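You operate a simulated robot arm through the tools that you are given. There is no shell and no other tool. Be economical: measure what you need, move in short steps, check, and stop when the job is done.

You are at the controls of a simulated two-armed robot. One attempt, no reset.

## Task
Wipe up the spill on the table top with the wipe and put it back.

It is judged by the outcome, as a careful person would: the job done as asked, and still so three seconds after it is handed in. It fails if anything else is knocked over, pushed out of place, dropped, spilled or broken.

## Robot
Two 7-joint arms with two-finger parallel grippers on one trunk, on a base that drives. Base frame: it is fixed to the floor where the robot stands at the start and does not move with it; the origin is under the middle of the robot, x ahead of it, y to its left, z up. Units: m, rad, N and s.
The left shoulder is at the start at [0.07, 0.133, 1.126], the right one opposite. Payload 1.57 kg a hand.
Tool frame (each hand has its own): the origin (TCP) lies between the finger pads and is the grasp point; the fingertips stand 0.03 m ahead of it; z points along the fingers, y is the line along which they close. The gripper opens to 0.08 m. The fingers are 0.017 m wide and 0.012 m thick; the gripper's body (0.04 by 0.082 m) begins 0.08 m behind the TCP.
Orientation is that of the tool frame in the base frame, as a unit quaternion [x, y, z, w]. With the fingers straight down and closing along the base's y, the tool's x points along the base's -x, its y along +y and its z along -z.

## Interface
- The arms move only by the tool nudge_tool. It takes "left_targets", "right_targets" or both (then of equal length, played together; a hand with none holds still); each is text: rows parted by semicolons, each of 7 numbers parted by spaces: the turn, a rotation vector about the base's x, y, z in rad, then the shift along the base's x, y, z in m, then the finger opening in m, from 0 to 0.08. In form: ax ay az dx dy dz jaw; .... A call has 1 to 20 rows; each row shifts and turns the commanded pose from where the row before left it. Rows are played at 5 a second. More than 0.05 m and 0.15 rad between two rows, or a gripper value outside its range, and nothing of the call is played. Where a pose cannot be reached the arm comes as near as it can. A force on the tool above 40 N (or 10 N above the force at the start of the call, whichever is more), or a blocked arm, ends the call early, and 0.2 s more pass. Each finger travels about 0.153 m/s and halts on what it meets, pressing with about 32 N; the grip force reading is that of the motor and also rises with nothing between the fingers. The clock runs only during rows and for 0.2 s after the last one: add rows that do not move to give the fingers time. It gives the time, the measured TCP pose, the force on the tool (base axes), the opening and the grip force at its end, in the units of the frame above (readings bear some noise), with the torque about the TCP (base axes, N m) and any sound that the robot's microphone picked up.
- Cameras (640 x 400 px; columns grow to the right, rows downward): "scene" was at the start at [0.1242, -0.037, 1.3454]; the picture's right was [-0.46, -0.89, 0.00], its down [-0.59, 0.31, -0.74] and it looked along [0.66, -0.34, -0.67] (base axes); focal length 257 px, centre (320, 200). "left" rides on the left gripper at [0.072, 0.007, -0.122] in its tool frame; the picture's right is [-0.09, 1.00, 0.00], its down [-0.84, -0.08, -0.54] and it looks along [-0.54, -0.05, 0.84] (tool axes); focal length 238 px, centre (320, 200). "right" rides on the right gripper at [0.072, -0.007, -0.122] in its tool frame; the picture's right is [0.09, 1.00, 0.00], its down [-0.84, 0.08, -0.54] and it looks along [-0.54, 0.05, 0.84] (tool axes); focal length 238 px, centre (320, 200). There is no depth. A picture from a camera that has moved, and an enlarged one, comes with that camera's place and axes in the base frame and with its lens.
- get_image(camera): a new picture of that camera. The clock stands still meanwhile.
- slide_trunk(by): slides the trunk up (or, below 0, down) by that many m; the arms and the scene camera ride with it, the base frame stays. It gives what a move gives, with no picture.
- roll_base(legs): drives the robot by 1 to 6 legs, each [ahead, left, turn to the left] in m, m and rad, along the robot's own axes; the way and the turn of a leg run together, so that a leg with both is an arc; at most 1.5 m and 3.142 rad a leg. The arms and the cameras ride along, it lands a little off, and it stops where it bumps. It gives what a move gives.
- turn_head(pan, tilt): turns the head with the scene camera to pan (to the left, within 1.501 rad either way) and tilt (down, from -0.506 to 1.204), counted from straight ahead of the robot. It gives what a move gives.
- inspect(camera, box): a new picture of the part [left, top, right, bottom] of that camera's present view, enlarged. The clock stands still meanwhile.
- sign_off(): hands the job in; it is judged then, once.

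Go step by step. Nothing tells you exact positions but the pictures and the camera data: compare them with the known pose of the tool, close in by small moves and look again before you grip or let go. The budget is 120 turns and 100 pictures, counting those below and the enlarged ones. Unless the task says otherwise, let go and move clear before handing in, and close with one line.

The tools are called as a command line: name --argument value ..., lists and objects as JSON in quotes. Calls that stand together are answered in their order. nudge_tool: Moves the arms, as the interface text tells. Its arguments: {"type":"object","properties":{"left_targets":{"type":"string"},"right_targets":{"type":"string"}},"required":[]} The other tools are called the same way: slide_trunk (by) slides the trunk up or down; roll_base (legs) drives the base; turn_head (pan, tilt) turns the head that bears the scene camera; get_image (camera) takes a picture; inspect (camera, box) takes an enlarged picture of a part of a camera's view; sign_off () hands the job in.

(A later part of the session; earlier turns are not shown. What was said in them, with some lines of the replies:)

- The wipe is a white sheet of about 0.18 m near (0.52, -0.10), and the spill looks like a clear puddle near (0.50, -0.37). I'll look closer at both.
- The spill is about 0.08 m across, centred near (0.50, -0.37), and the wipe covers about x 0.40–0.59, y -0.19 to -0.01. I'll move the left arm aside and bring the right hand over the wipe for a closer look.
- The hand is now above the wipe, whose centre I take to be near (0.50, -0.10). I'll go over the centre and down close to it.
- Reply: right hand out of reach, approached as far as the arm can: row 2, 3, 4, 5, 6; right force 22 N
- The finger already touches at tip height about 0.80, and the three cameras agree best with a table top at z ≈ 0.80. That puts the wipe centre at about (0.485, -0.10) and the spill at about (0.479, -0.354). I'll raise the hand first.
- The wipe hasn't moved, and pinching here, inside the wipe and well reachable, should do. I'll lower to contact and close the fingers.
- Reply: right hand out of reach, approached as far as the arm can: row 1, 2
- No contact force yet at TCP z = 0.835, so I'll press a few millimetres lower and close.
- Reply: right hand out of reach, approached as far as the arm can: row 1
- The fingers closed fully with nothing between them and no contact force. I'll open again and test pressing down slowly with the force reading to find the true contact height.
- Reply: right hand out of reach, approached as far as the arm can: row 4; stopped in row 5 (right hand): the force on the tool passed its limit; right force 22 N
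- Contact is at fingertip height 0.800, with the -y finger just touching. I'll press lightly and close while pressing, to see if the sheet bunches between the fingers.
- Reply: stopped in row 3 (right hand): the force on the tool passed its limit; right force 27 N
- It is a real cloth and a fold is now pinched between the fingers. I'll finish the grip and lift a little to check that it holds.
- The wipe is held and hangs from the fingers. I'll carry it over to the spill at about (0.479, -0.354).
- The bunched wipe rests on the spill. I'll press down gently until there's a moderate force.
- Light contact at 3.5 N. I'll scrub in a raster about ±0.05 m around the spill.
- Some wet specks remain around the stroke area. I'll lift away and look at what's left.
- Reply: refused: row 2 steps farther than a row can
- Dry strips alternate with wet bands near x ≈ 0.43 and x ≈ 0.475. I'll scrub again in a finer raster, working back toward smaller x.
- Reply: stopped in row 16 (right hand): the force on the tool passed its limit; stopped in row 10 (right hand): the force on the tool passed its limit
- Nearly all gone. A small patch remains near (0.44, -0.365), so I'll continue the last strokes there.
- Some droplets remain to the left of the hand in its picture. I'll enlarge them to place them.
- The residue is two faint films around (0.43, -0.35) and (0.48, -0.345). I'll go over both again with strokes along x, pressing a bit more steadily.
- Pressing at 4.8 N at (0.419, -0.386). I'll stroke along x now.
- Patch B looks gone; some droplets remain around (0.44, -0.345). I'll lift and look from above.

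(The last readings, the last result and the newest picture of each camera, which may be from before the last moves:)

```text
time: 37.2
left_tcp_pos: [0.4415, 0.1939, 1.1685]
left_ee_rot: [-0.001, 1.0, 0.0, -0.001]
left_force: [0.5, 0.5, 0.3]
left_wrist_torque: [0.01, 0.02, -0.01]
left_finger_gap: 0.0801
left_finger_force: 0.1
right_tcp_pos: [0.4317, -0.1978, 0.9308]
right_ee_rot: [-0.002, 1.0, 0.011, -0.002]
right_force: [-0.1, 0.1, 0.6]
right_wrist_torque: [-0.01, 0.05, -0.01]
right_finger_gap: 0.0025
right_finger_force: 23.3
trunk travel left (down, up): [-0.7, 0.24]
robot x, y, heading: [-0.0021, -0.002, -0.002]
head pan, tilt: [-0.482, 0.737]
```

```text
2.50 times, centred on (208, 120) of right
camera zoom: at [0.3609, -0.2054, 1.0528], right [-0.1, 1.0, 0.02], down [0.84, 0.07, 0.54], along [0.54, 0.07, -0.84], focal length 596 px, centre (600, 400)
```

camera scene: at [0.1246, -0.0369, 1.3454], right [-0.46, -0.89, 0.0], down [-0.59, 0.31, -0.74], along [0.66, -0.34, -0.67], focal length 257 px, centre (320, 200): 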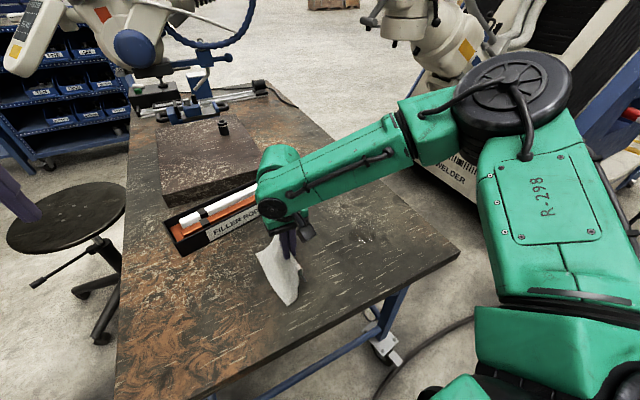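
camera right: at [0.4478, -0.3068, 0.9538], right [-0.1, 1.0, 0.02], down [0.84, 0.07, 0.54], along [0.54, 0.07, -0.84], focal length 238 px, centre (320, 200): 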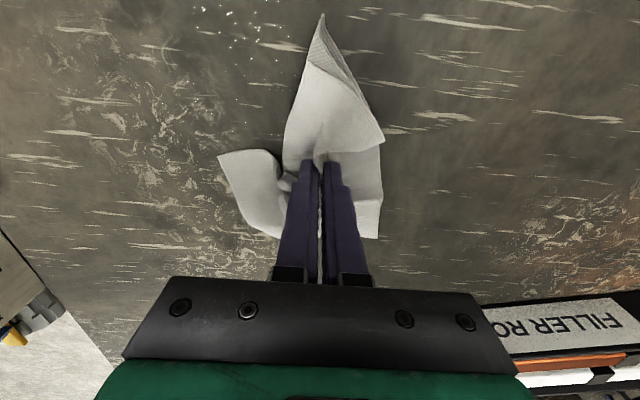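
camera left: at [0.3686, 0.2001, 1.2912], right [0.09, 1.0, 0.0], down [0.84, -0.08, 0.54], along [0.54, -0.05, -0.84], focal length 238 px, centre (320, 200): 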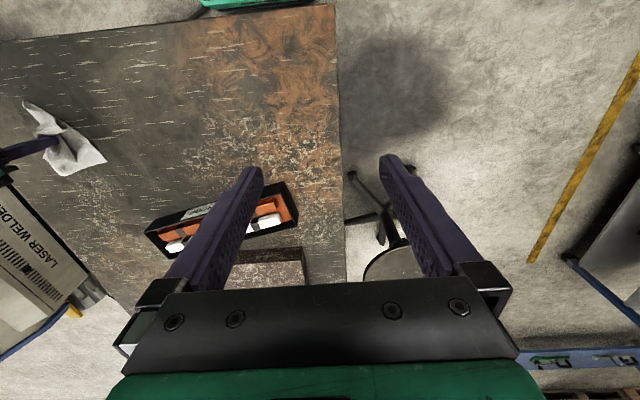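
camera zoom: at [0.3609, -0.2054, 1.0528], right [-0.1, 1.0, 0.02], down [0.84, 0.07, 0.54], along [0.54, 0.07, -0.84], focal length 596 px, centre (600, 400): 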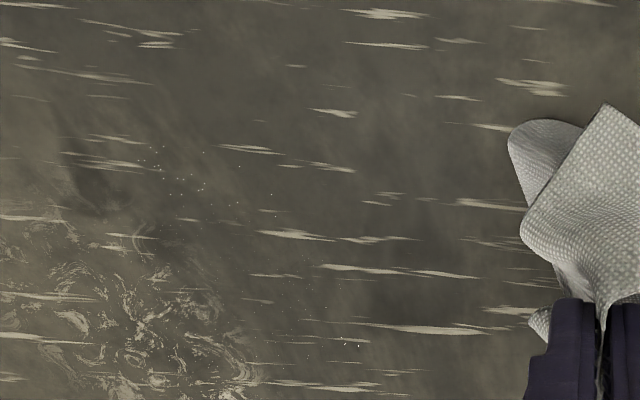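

Only faint specks are left near (0.434, -0.355) and (0.503, -0.308). One more firm pass over each.

nudge_tool --right_targets "0 0 0 -0.005 -0.049 0 0;0 0 0 -0.005 -0.049 0 0;0 0 0 -0.005 -0.049 0 0;0 0 0 -0.002 -0.045 0 0;0 0 0 0 0 -0.045 0;0 0 0 0 0 -0.045 0;0 0 0 0 0 -0.008 0;0 0 0 0 0 -0.001 0"

nudge_tool --right_targets "0 0 0 0 0.03 0 0;0 0 0 0 0.03 0 0;0 0 0 0 0.025 0 0;0 0 0 0.009 0 0 0;0 0 0 0 -0.03 0 0;0 0 0 0 -0.03 0 0;0 0 0 0 -0.025 0 0;0 0 0 0.009 0 0 0;0 0 0 0 0.03 0 0;0 0 0 0 0.03 0 0;0 0 0 0 0.025 0 0;0 0 0 0.009 0 0 0;0 0 0 0 -0.03 0 0;0 0 0 0 -0.03 0 0;0 0 0 0 -0.025 0 0;0 0 0 0.009 0 0 0;0 0 0 0 0.03 0 0;0 0 0 0 0.03 0 0;0 0 0 0 0.025 0 0"

nudge_tool --right_targets "0 0 0 0.035 0 0 0;0 0 0 0.035 0 0 0;0 0 0 0 0.012 0 0;0 0 0 -0.04 0 0 0;0 0 0 0 0.011 0 0;0 0 0 0.04 0 0 0;0 0 0 0 -0.03 0 0;0 0 0 -0.04 0 0 0;0 0 0 0 0.015 0 0;0 0 0 0.04 0 0 0;0 0 0 0 0.02 0 0;0 0 0 -0.04 0 0 0;0 0 0 0 0 0.03 0;0 0 0 0 0 0.04 0;0 0 0 0 0.04 0.02 0;0 0 0 -0.02 0.04 0.01 0;0 0 0 -0.02 0.02 0 0;0 0 0 0 0 0 0"

inspect --camera "right" --box '[80, 40, 336, 200]'

```text
time: 39.0
left_tcp_pos: [0.44, 0.195, 1.1703]
left_ee_rot: [-0.001, 1.0, 0.0, 0.0]
left_force: [-0.3, -0.3, -0.2]
left_wrist_torque: [0.01, -0.02, 0.0]
left_finger_gap: 0.0799
left_finger_force: 0.0
right_tcp_pos: [0.4139, -0.3887, 0.8353]
right_ee_rot: [-0.002, 1.0, 0.011, 0.001]
right_force: [2.1, -1.3, 13.2]
right_wrist_torque: [-0.09, -0.06, -0.02]
right_finger_gap: 0.0021
right_finger_force: 24.1
trunk travel left (down, up): [-0.7, 0.24]
robot x, y, heading: [-0.0005, 0.0006, -0.001]
head pan, tilt: [-0.482, 0.737]
```

```text
time: 43.0
left_tcp_pos: [0.4377, 0.1934, 1.1706]
left_ee_rot: [-0.001, 1.0, 0.0, 0.001]
left_force: [0.0, 0.6, -0.4]
left_wrist_torque: [0.02, 0.02, -0.01]
left_finger_gap: 0.0801
left_finger_force: 0.0
right_tcp_pos: [0.4495, -0.3063, 0.834]
right_ee_rot: [-0.003, 1.0, 0.011, 0.001]
right_force: [-1.1, -5.7, 19.5]
right_wrist_torque: [-0.28, -0.05, -0.06]
right_finger_gap: 0.0023
right_finger_force: 23.6
trunk travel left (down, up): [-0.7, 0.24]
robot x, y, heading: [-0.0021, -0.001, 0.005]
head pan, tilt: [-0.482, 0.737]
```

```text
time: 46.8
left_tcp_pos: [0.4411, 0.1928, 1.1681]
left_ee_rot: [-0.001, 1.0, 0.0, 0.0]
left_force: [-0.1, 0.4, 0.8]
left_wrist_torque: [0.04, 0.02, 0.0]
left_finger_gap: 0.0801
left_finger_force: 0.0
right_tcp_pos: [0.4382, -0.1772, 0.933]
right_ee_rot: [-0.002, 1.0, 0.011, -0.001]
right_force: [0.4, 0.6, 0.3]
right_wrist_torque: [0.02, -0.02, 0.01]
right_finger_gap: 0.0022
right_finger_force: 23.4
trunk travel left (down, up): [-0.7, 0.24]
robot x, y, heading: [0.0014, 0.0022, 0.006]
head pan, tilt: [-0.482, 0.737]
```

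```text
2.50 times, centred on (208, 120) of right
camera zoom: at [0.3671, -0.1842, 1.0548], right [-0.1, 1.0, 0.02], down [0.84, 0.07, 0.54], along [0.54, 0.07, -0.84], focal length 596 px, centre (600, 400)
```

zoom: 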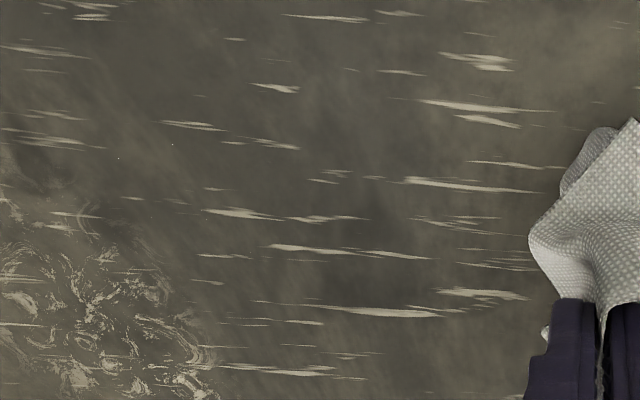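

The table looks essentially clean. I'll check the whole area once more, enlarged.

inspect --camera "right" --box '[80, 60, 208, 140]'

inspect --camera "right" --box '[160, 120, 288, 200]'

get_image --camera "scene"

```text
5.00 times, centred on (144, 100) of right
camera zoom: at [0.3671, -0.1842, 1.0548], right [-0.1, 1.0, 0.02], down [0.84, 0.07, 0.54], along [0.54, 0.07, -0.84], focal length 1192 px, centre (1200, 700)
```

zoom: 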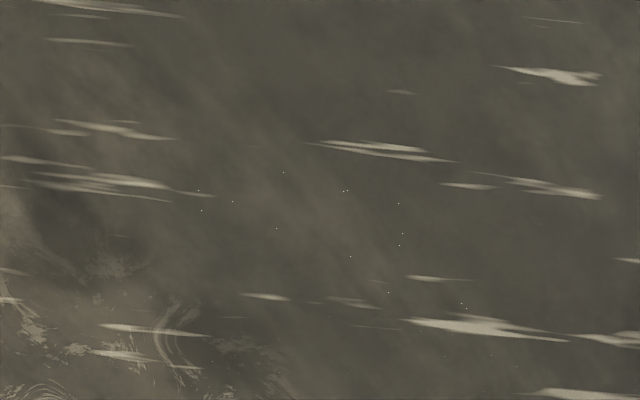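

```text
5.00 times, centred on (224, 160) of right
camera zoom: at [0.3671, -0.1842, 1.0548], right [-0.1, 1.0, 0.02], down [0.84, 0.07, 0.54], along [0.54, 0.07, -0.84], focal length 1192 px, centre (800, 400)
```

zoom: 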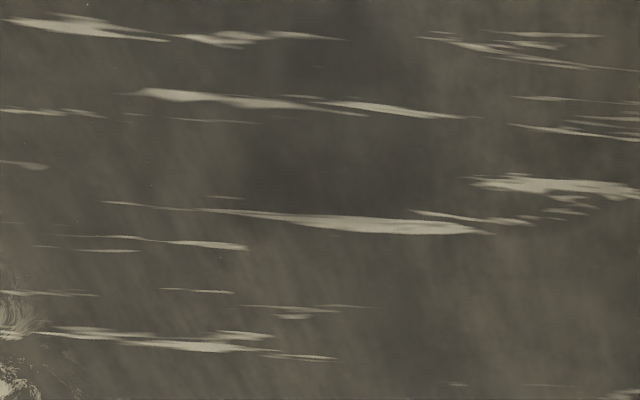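

```text
63 pictures are left
camera scene: at [0.1251, -0.0372, 1.3454], right [-0.46, -0.89, 0.0], down [-0.6, 0.31, -0.74], along [0.66, -0.34, -0.67], focal length 257 px, centre (320, 200)
```

scene: 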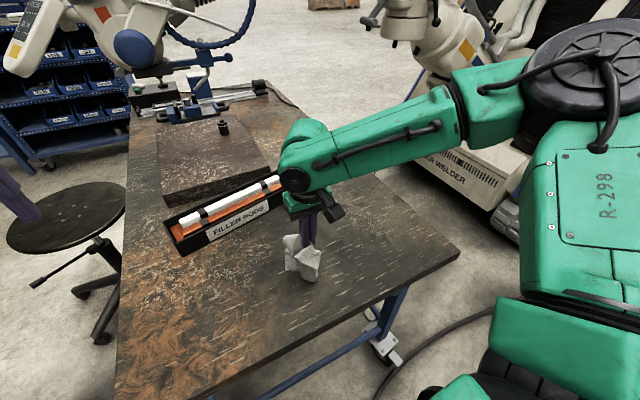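

Only pinprick specks remain around (0.432, -0.35). One last pass there for good measure, with x-strokes.

nudge_tool --right_targets "0 0 0 -0.009 -0.048 0 0;0 0 0 -0.009 -0.048 0 0;0 0 0 -0.009 -0.048 0 0;0 0 0 -0.006 -0.048 0 0;0 0 0 0 -0.016 -0.042 0;0 0 0 0 0 -0.047 0;0 0 0 0 0 -0.01 0;0 0 0 0 0 -0.001 0"

nudge_tool --right_targets "0 0 0 0.03 0 0 0;0 0 0 0.03 0 0 0;0 0 0 0 0.011 0 0;0 0 0 -0.03 0 0 0;0 0 0 -0.03 0 0 0;0 0 0 0 0.011 0 0;0 0 0 0.03 0 0 0;0 0 0 0.03 0 0 0;0 0 0 0 0.011 0 0;0 0 0 -0.03 0 0 0;0 0 0 -0.03 0 0 0;0 0 0 0 0.011 0 0;0 0 0 0.03 0 0 0;0 0 0 0.03 0 0 0;0 0 0 0 0.011 0 0;0 0 0 -0.03 0 0 0;0 0 0 -0.03 0 0 0;0 0 0 0 0.011 0 0;0 0 0 0.03 0 0 0;0 0 0 0.03 0 0 0"

nudge_tool --right_targets "0 0 0 0 0.011 0 0;0 0 0 -0.03 0 0 0;0 0 0 -0.03 0 0 0;0 0 0 0 0.011 0 0;0 0 0 0.03 0 0 0;0 0 0 0.03 0 0 0;0 0 0 0 0 0.03 0;0 0 0 0 0 0.04 0;0 0 0 0 0.045 0.02 0;0 0 0 0 0.045 0.01 0;0 0 0 0 0.045 0 0;0 0 0 0 0 0 0"

inspect --camera "right" --box '[80, 40, 272, 160]'

get_image --camera "right"

```text
time: 48.6
left_tcp_pos: [0.4412, 0.1938, 1.1686]
left_ee_rot: [-0.001, 1.0, 0.001, 0.0]
left_force: [-0.8, -0.2, -0.9]
left_wrist_torque: [0.0, -0.01, 0.0]
left_finger_gap: 0.08
left_finger_force: 0.1
right_tcp_pos: [0.4057, -0.3833, 0.8353]
right_ee_rot: [-0.002, 1.0, 0.012, 0.001]
right_force: [0.4, 0.6, 6.6]
right_wrist_torque: [0.04, -0.01, -0.02]
right_finger_gap: 0.0024
right_finger_force: 23.8
trunk travel left (down, up): [-0.7, 0.24]
robot x, y, heading: [0.0014, -0.0026, 0.003]
head pan, tilt: [-0.482, 0.737]
```

```text
time: 52.8
left_tcp_pos: [0.4392, 0.1937, 1.1685]
left_ee_rot: [-0.001, 1.0, 0.0, 0.0]
left_force: [-0.1, -0.2, -0.4]
left_wrist_torque: [-0.01, 0.05, -0.03]
left_finger_gap: 0.0801
left_finger_force: 0.0
right_tcp_pos: [0.4662, -0.3183, 0.8337]
right_ee_rot: [-0.003, 1.0, 0.012, -0.001]
right_force: [-1.0, 0.4, 7.1]
right_wrist_torque: [-0.04, 0.0, 0.0]
right_finger_gap: 0.0024
right_finger_force: 24.1
trunk travel left (down, up): [-0.7, 0.24]
robot x, y, heading: [0.002, -0.0011, 0.001]
head pan, tilt: [-0.482, 0.737]
```

```text
time: 55.4
left_tcp_pos: [0.4411, 0.1923, 1.1701]
left_ee_rot: [-0.001, 1.0, 0.0, 0.0]
left_force: [-0.2, 1.2, -0.1]
left_wrist_torque: [0.03, -0.04, 0.03]
left_finger_gap: 0.0799
left_finger_force: 0.0
right_tcp_pos: [0.4654, -0.1653, 0.933]
right_ee_rot: [-0.001, 1.0, 0.012, 0.0]
right_force: [0.1, -0.5, -0.3]
right_wrist_torque: [0.03, 0.0, 0.01]
right_finger_gap: 0.0023
right_finger_force: 23.8
trunk travel left (down, up): [-0.7, 0.24]
robot x, y, heading: [-0.0002, -0.0, -0.003]
head pan, tilt: [-0.482, 0.737]
```

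```text
3.33 times, centred on (176, 100) of right
camera zoom: at [0.3942, -0.1727, 1.0539], right [-0.1, 1.0, 0.02], down [0.84, 0.07, 0.54], along [0.54, 0.07, -0.84], focal length 794 px, centre (800, 533)
```

zoom: 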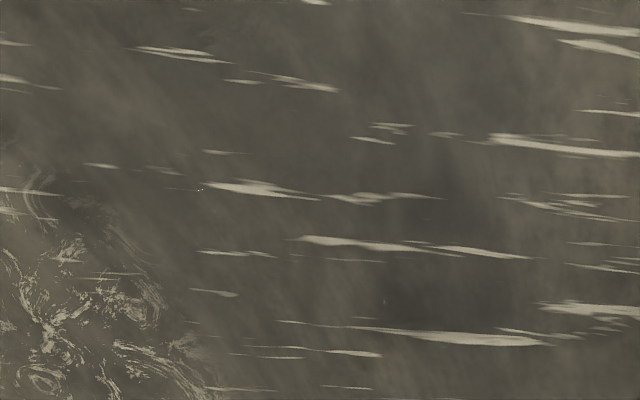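

```text
61 pictures are left
camera right: at [0.3942, -0.1727, 1.0539], right [-0.1, 1.0, 0.02], down [0.84, 0.07, 0.54], along [0.54, 0.07, -0.84], focal length 238 px, centre (320, 200)
```

right: 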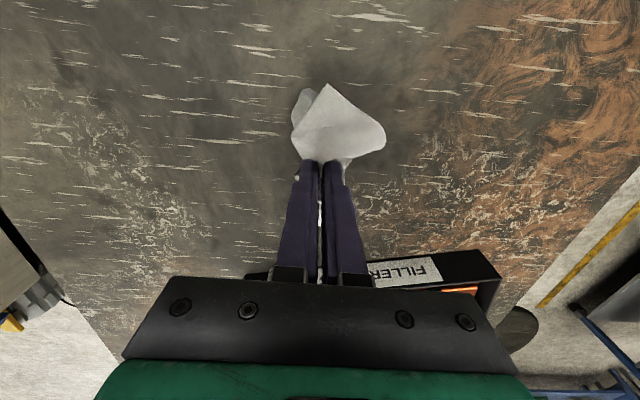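

The spill is gone. Now I'll take the wipe back to where I picked it up, TCP at about (0.46, -0.138), and lower it with the same hand orientation.

nudge_tool --right_targets "0 0 0 -0.003 0.028 0 0;0 0 0 0 0 -0.03 0;0 0 0 0 0 -0.03 0;0 0 0 0 0 -0.025 0;0 0 0 0 0 -0.008 0;0 0 0 0 0 0 0"

get_image --camera "right"

inspect --camera "scene" --box '[200, 180, 440, 330]'

```text
time: 56.8
left_tcp_pos: [0.4411, 0.1928, 1.1705]
left_ee_rot: [-0.001, 1.0, 0.001, 0.0]
left_force: [0.4, -0.3, -0.1]
left_wrist_torque: [0.0, 0.01, 0.02]
left_finger_gap: 0.0798
left_finger_force: 0.1
right_tcp_pos: [0.463, -0.1335, 0.8386]
right_ee_rot: [-0.002, 1.0, 0.011, -0.001]
right_force: [-0.1, 0.7, 0.9]
right_wrist_torque: [0.03, 0.0, 0.01]
right_finger_gap: 0.0022
right_finger_force: 24.4
trunk travel left (down, up): [-0.7, 0.24]
robot x, y, heading: [-0.0025, 0.0037, 0.004]
head pan, tilt: [-0.482, 0.737]
```

```text
60 pictures are left
camera right: at [0.3919, -0.1423, 0.9611], right [-0.1, 1.0, 0.02], down [0.84, 0.07, 0.54], along [0.54, 0.07, -0.84], focal length 238 px, centre (320, 200)
```

right: 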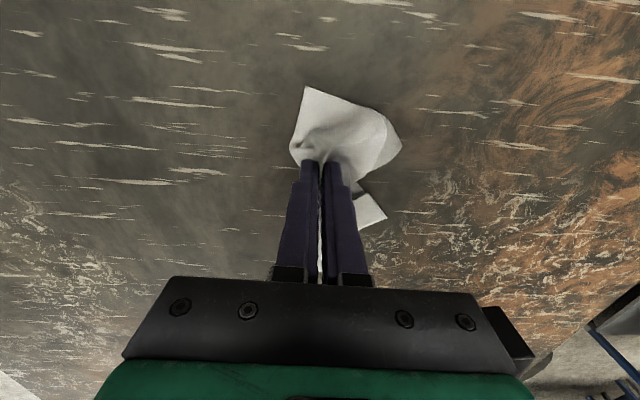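

```text
2.67 times, centred on (320, 255) of scene
camera zoom: at [0.1242, -0.0369, 1.3455], right [-0.46, -0.89, 0.0], down [-0.59, 0.31, -0.74], along [0.66, -0.34, -0.67], focal length 684 px, centre (320, 53)
```

zoom: 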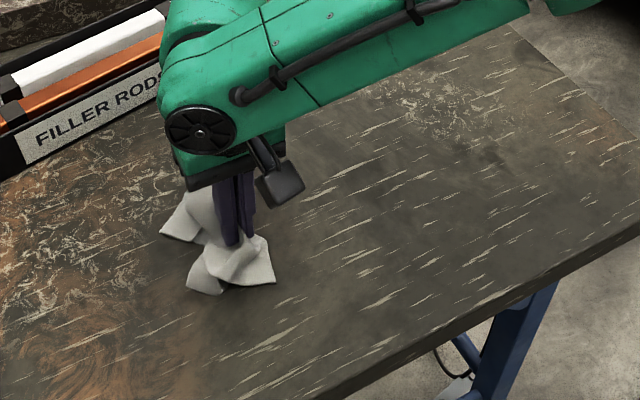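

The bunched wipe sits right about where it lay originally. I'll open the fingers slowly and rise.

nudge_tool --right_targets "0 0 0 0 0 -0.003 0;0 0 0 0 0 0 0.02;0 0 0 0 0 0 0.04;0 0 0 0 0 0 0.04;0 0 0 0 0 0.02 0.04;0 0 0 0 0 0.03 0.04;0 0 0 0 0 0.04 0.04;0 0 0 0 0 0 0.04"

get_image --camera "right"

inspect --camera "scene" --box '[200, 180, 440, 330]'

```text
time: 58.6
left_tcp_pos: [0.4413, 0.1928, 1.1688]
left_ee_rot: [0.0, 1.0, 0.001, 0.0]
left_force: [0.1, 0.0, 0.3]
left_wrist_torque: [0.03, 0.03, -0.01]
left_finger_gap: 0.0799
left_finger_force: 0.0
right_tcp_pos: [0.4633, -0.1332, 0.927]
right_ee_rot: [-0.002, 1.0, 0.011, -0.002]
right_force: [-0.4, 1.1, -0.6]
right_wrist_torque: [0.02, 0.04, 0.02]
right_finger_gap: 0.0402
right_finger_force: 0.0
trunk travel left (down, up): [-0.7, 0.24]
robot x, y, heading: [-0.0008, -0.0009, 0.002]
head pan, tilt: [-0.482, 0.737]
```

```text
58 pictures are left
camera right: at [0.3922, -0.1414, 1.0494], right [-0.1, 1.0, 0.02], down [0.84, 0.07, 0.54], along [0.54, 0.07, -0.84], focal length 238 px, centre (320, 200)
```

right: 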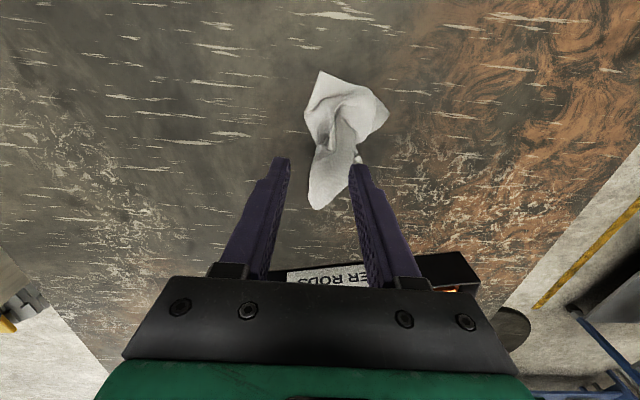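

```text
2.67 times, centred on (320, 255) of scene
camera zoom: at [0.1248, -0.0371, 1.3454], right [-0.46, -0.89, 0.0], down [-0.6, 0.31, -0.74], along [0.66, -0.34, -0.67], focal length 684 px, centre (320, 53)
```

zoom: 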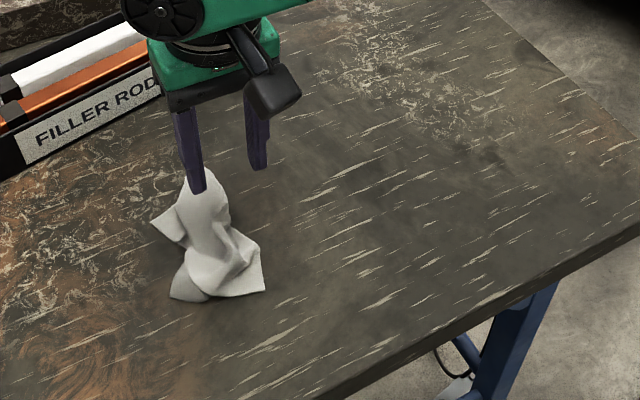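

The wipe is back at about (0.477, -0.108), within a centimetre or so of its first place. I'll move the hand clear and check the table.

nudge_tool --right_targets "0 0 0 0 0 0.045 0.06;0 0 0 -0.01 -0.045 0.01 0.08;0 0 0 -0.02 -0.04 0.01 0.08;0 0 0 -0.02 -0.04 0.01 0.08;0 0 0 -0.02 -0.04 0.01 0.08;0 0 0 -0.02 -0.04 0 0.08;0 0 0 0 -0.045 0 0.08;0 0 0 0 0 0 0.08;0 0 0 0 0 0 0.08"

get_image --camera "right"

get_image --camera "scene"

inspect --camera "right" --box '[240, 60, 432, 180]'

```text
time: 60.6
left_tcp_pos: [0.4397, 0.1936, 1.169]
left_ee_rot: [0.0, 1.0, 0.0, 0.001]
left_force: [0.6, -0.7, -0.1]
left_wrist_torque: [0.01, 0.0, 0.0]
left_finger_gap: 0.0803
left_finger_force: 0.1
right_tcp_pos: [0.3713, -0.3855, 1.0126]
right_ee_rot: [-0.001, 1.0, 0.012, -0.001]
right_force: [-0.7, 0.3, 0.1]
right_wrist_torque: [-0.01, 0.01, -0.02]
right_finger_gap: 0.08
right_finger_force: 0.2
trunk travel left (down, up): [-0.7, 0.24]
robot x, y, heading: [-0.0008, 0.003, -0.002]
head pan, tilt: [-0.482, 0.737]
```

```text
56 pictures are left
camera right: at [0.2989, -0.3935, 1.1341], right [-0.09, 1.0, 0.02], down [0.84, 0.07, 0.54], along [0.54, 0.07, -0.84], focal length 238 px, centre (320, 200)
```

right: 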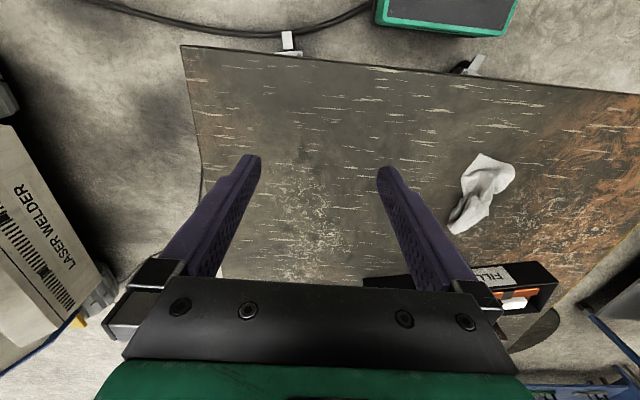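

```text
55 pictures are left
camera scene: at [0.1238, -0.037, 1.3455], right [-0.46, -0.89, 0.0], down [-0.59, 0.31, -0.74], along [0.66, -0.34, -0.67], focal length 257 px, centre (320, 200)
```

scene: 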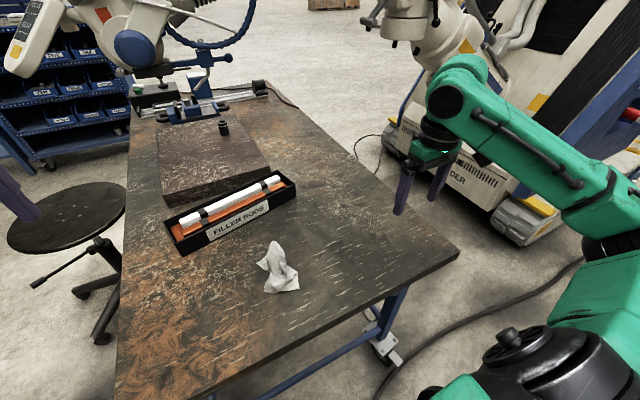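

```text
3.33 times, centred on (336, 120) of right
camera zoom: at [0.2989, -0.3935, 1.1341], right [-0.09, 1.0, 0.02], down [0.84, 0.07, 0.54], along [0.54, 0.07, -0.84], focal length 794 px, centre (267, 467)
```

zoom: 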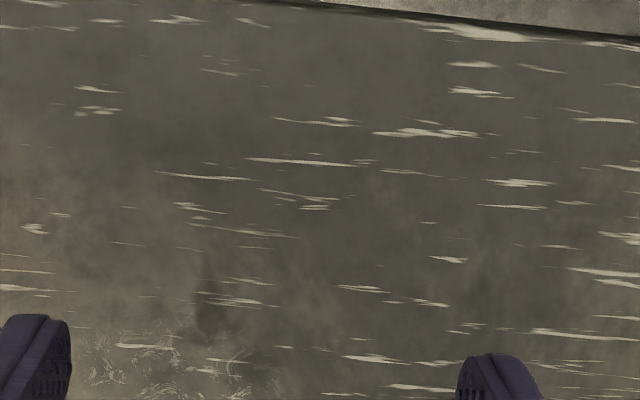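

The wipe is in place and the filler rods are undisturbed. One last enlarged look at the spill centre.

inspect --camera "right" --box '[256, 120, 416, 220]'

```text
4.00 times, centred on (336, 170) of right
camera zoom: at [0.2989, -0.3935, 1.1341], right [-0.09, 1.0, 0.02], down [0.84, 0.07, 0.54], along [0.54, 0.07, -0.84], focal length 953 px, centre (256, 320)
```

zoom: 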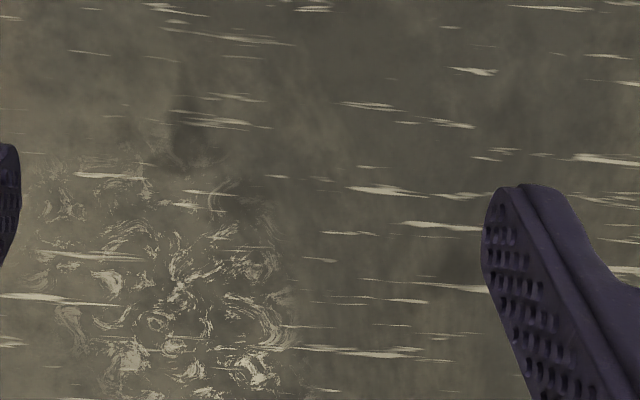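

The table is dry, the wipe is back in its place, and the hands are clear. I'm handing in.

sign_off

```text
The job is handed in.
```

I wiped up the spill and put the wipe back about 1 cm from where it started. It is bunched rather than lying flat as it was. No liquid showed in the last close-up pictures, and nothing else on the table was disturbed.
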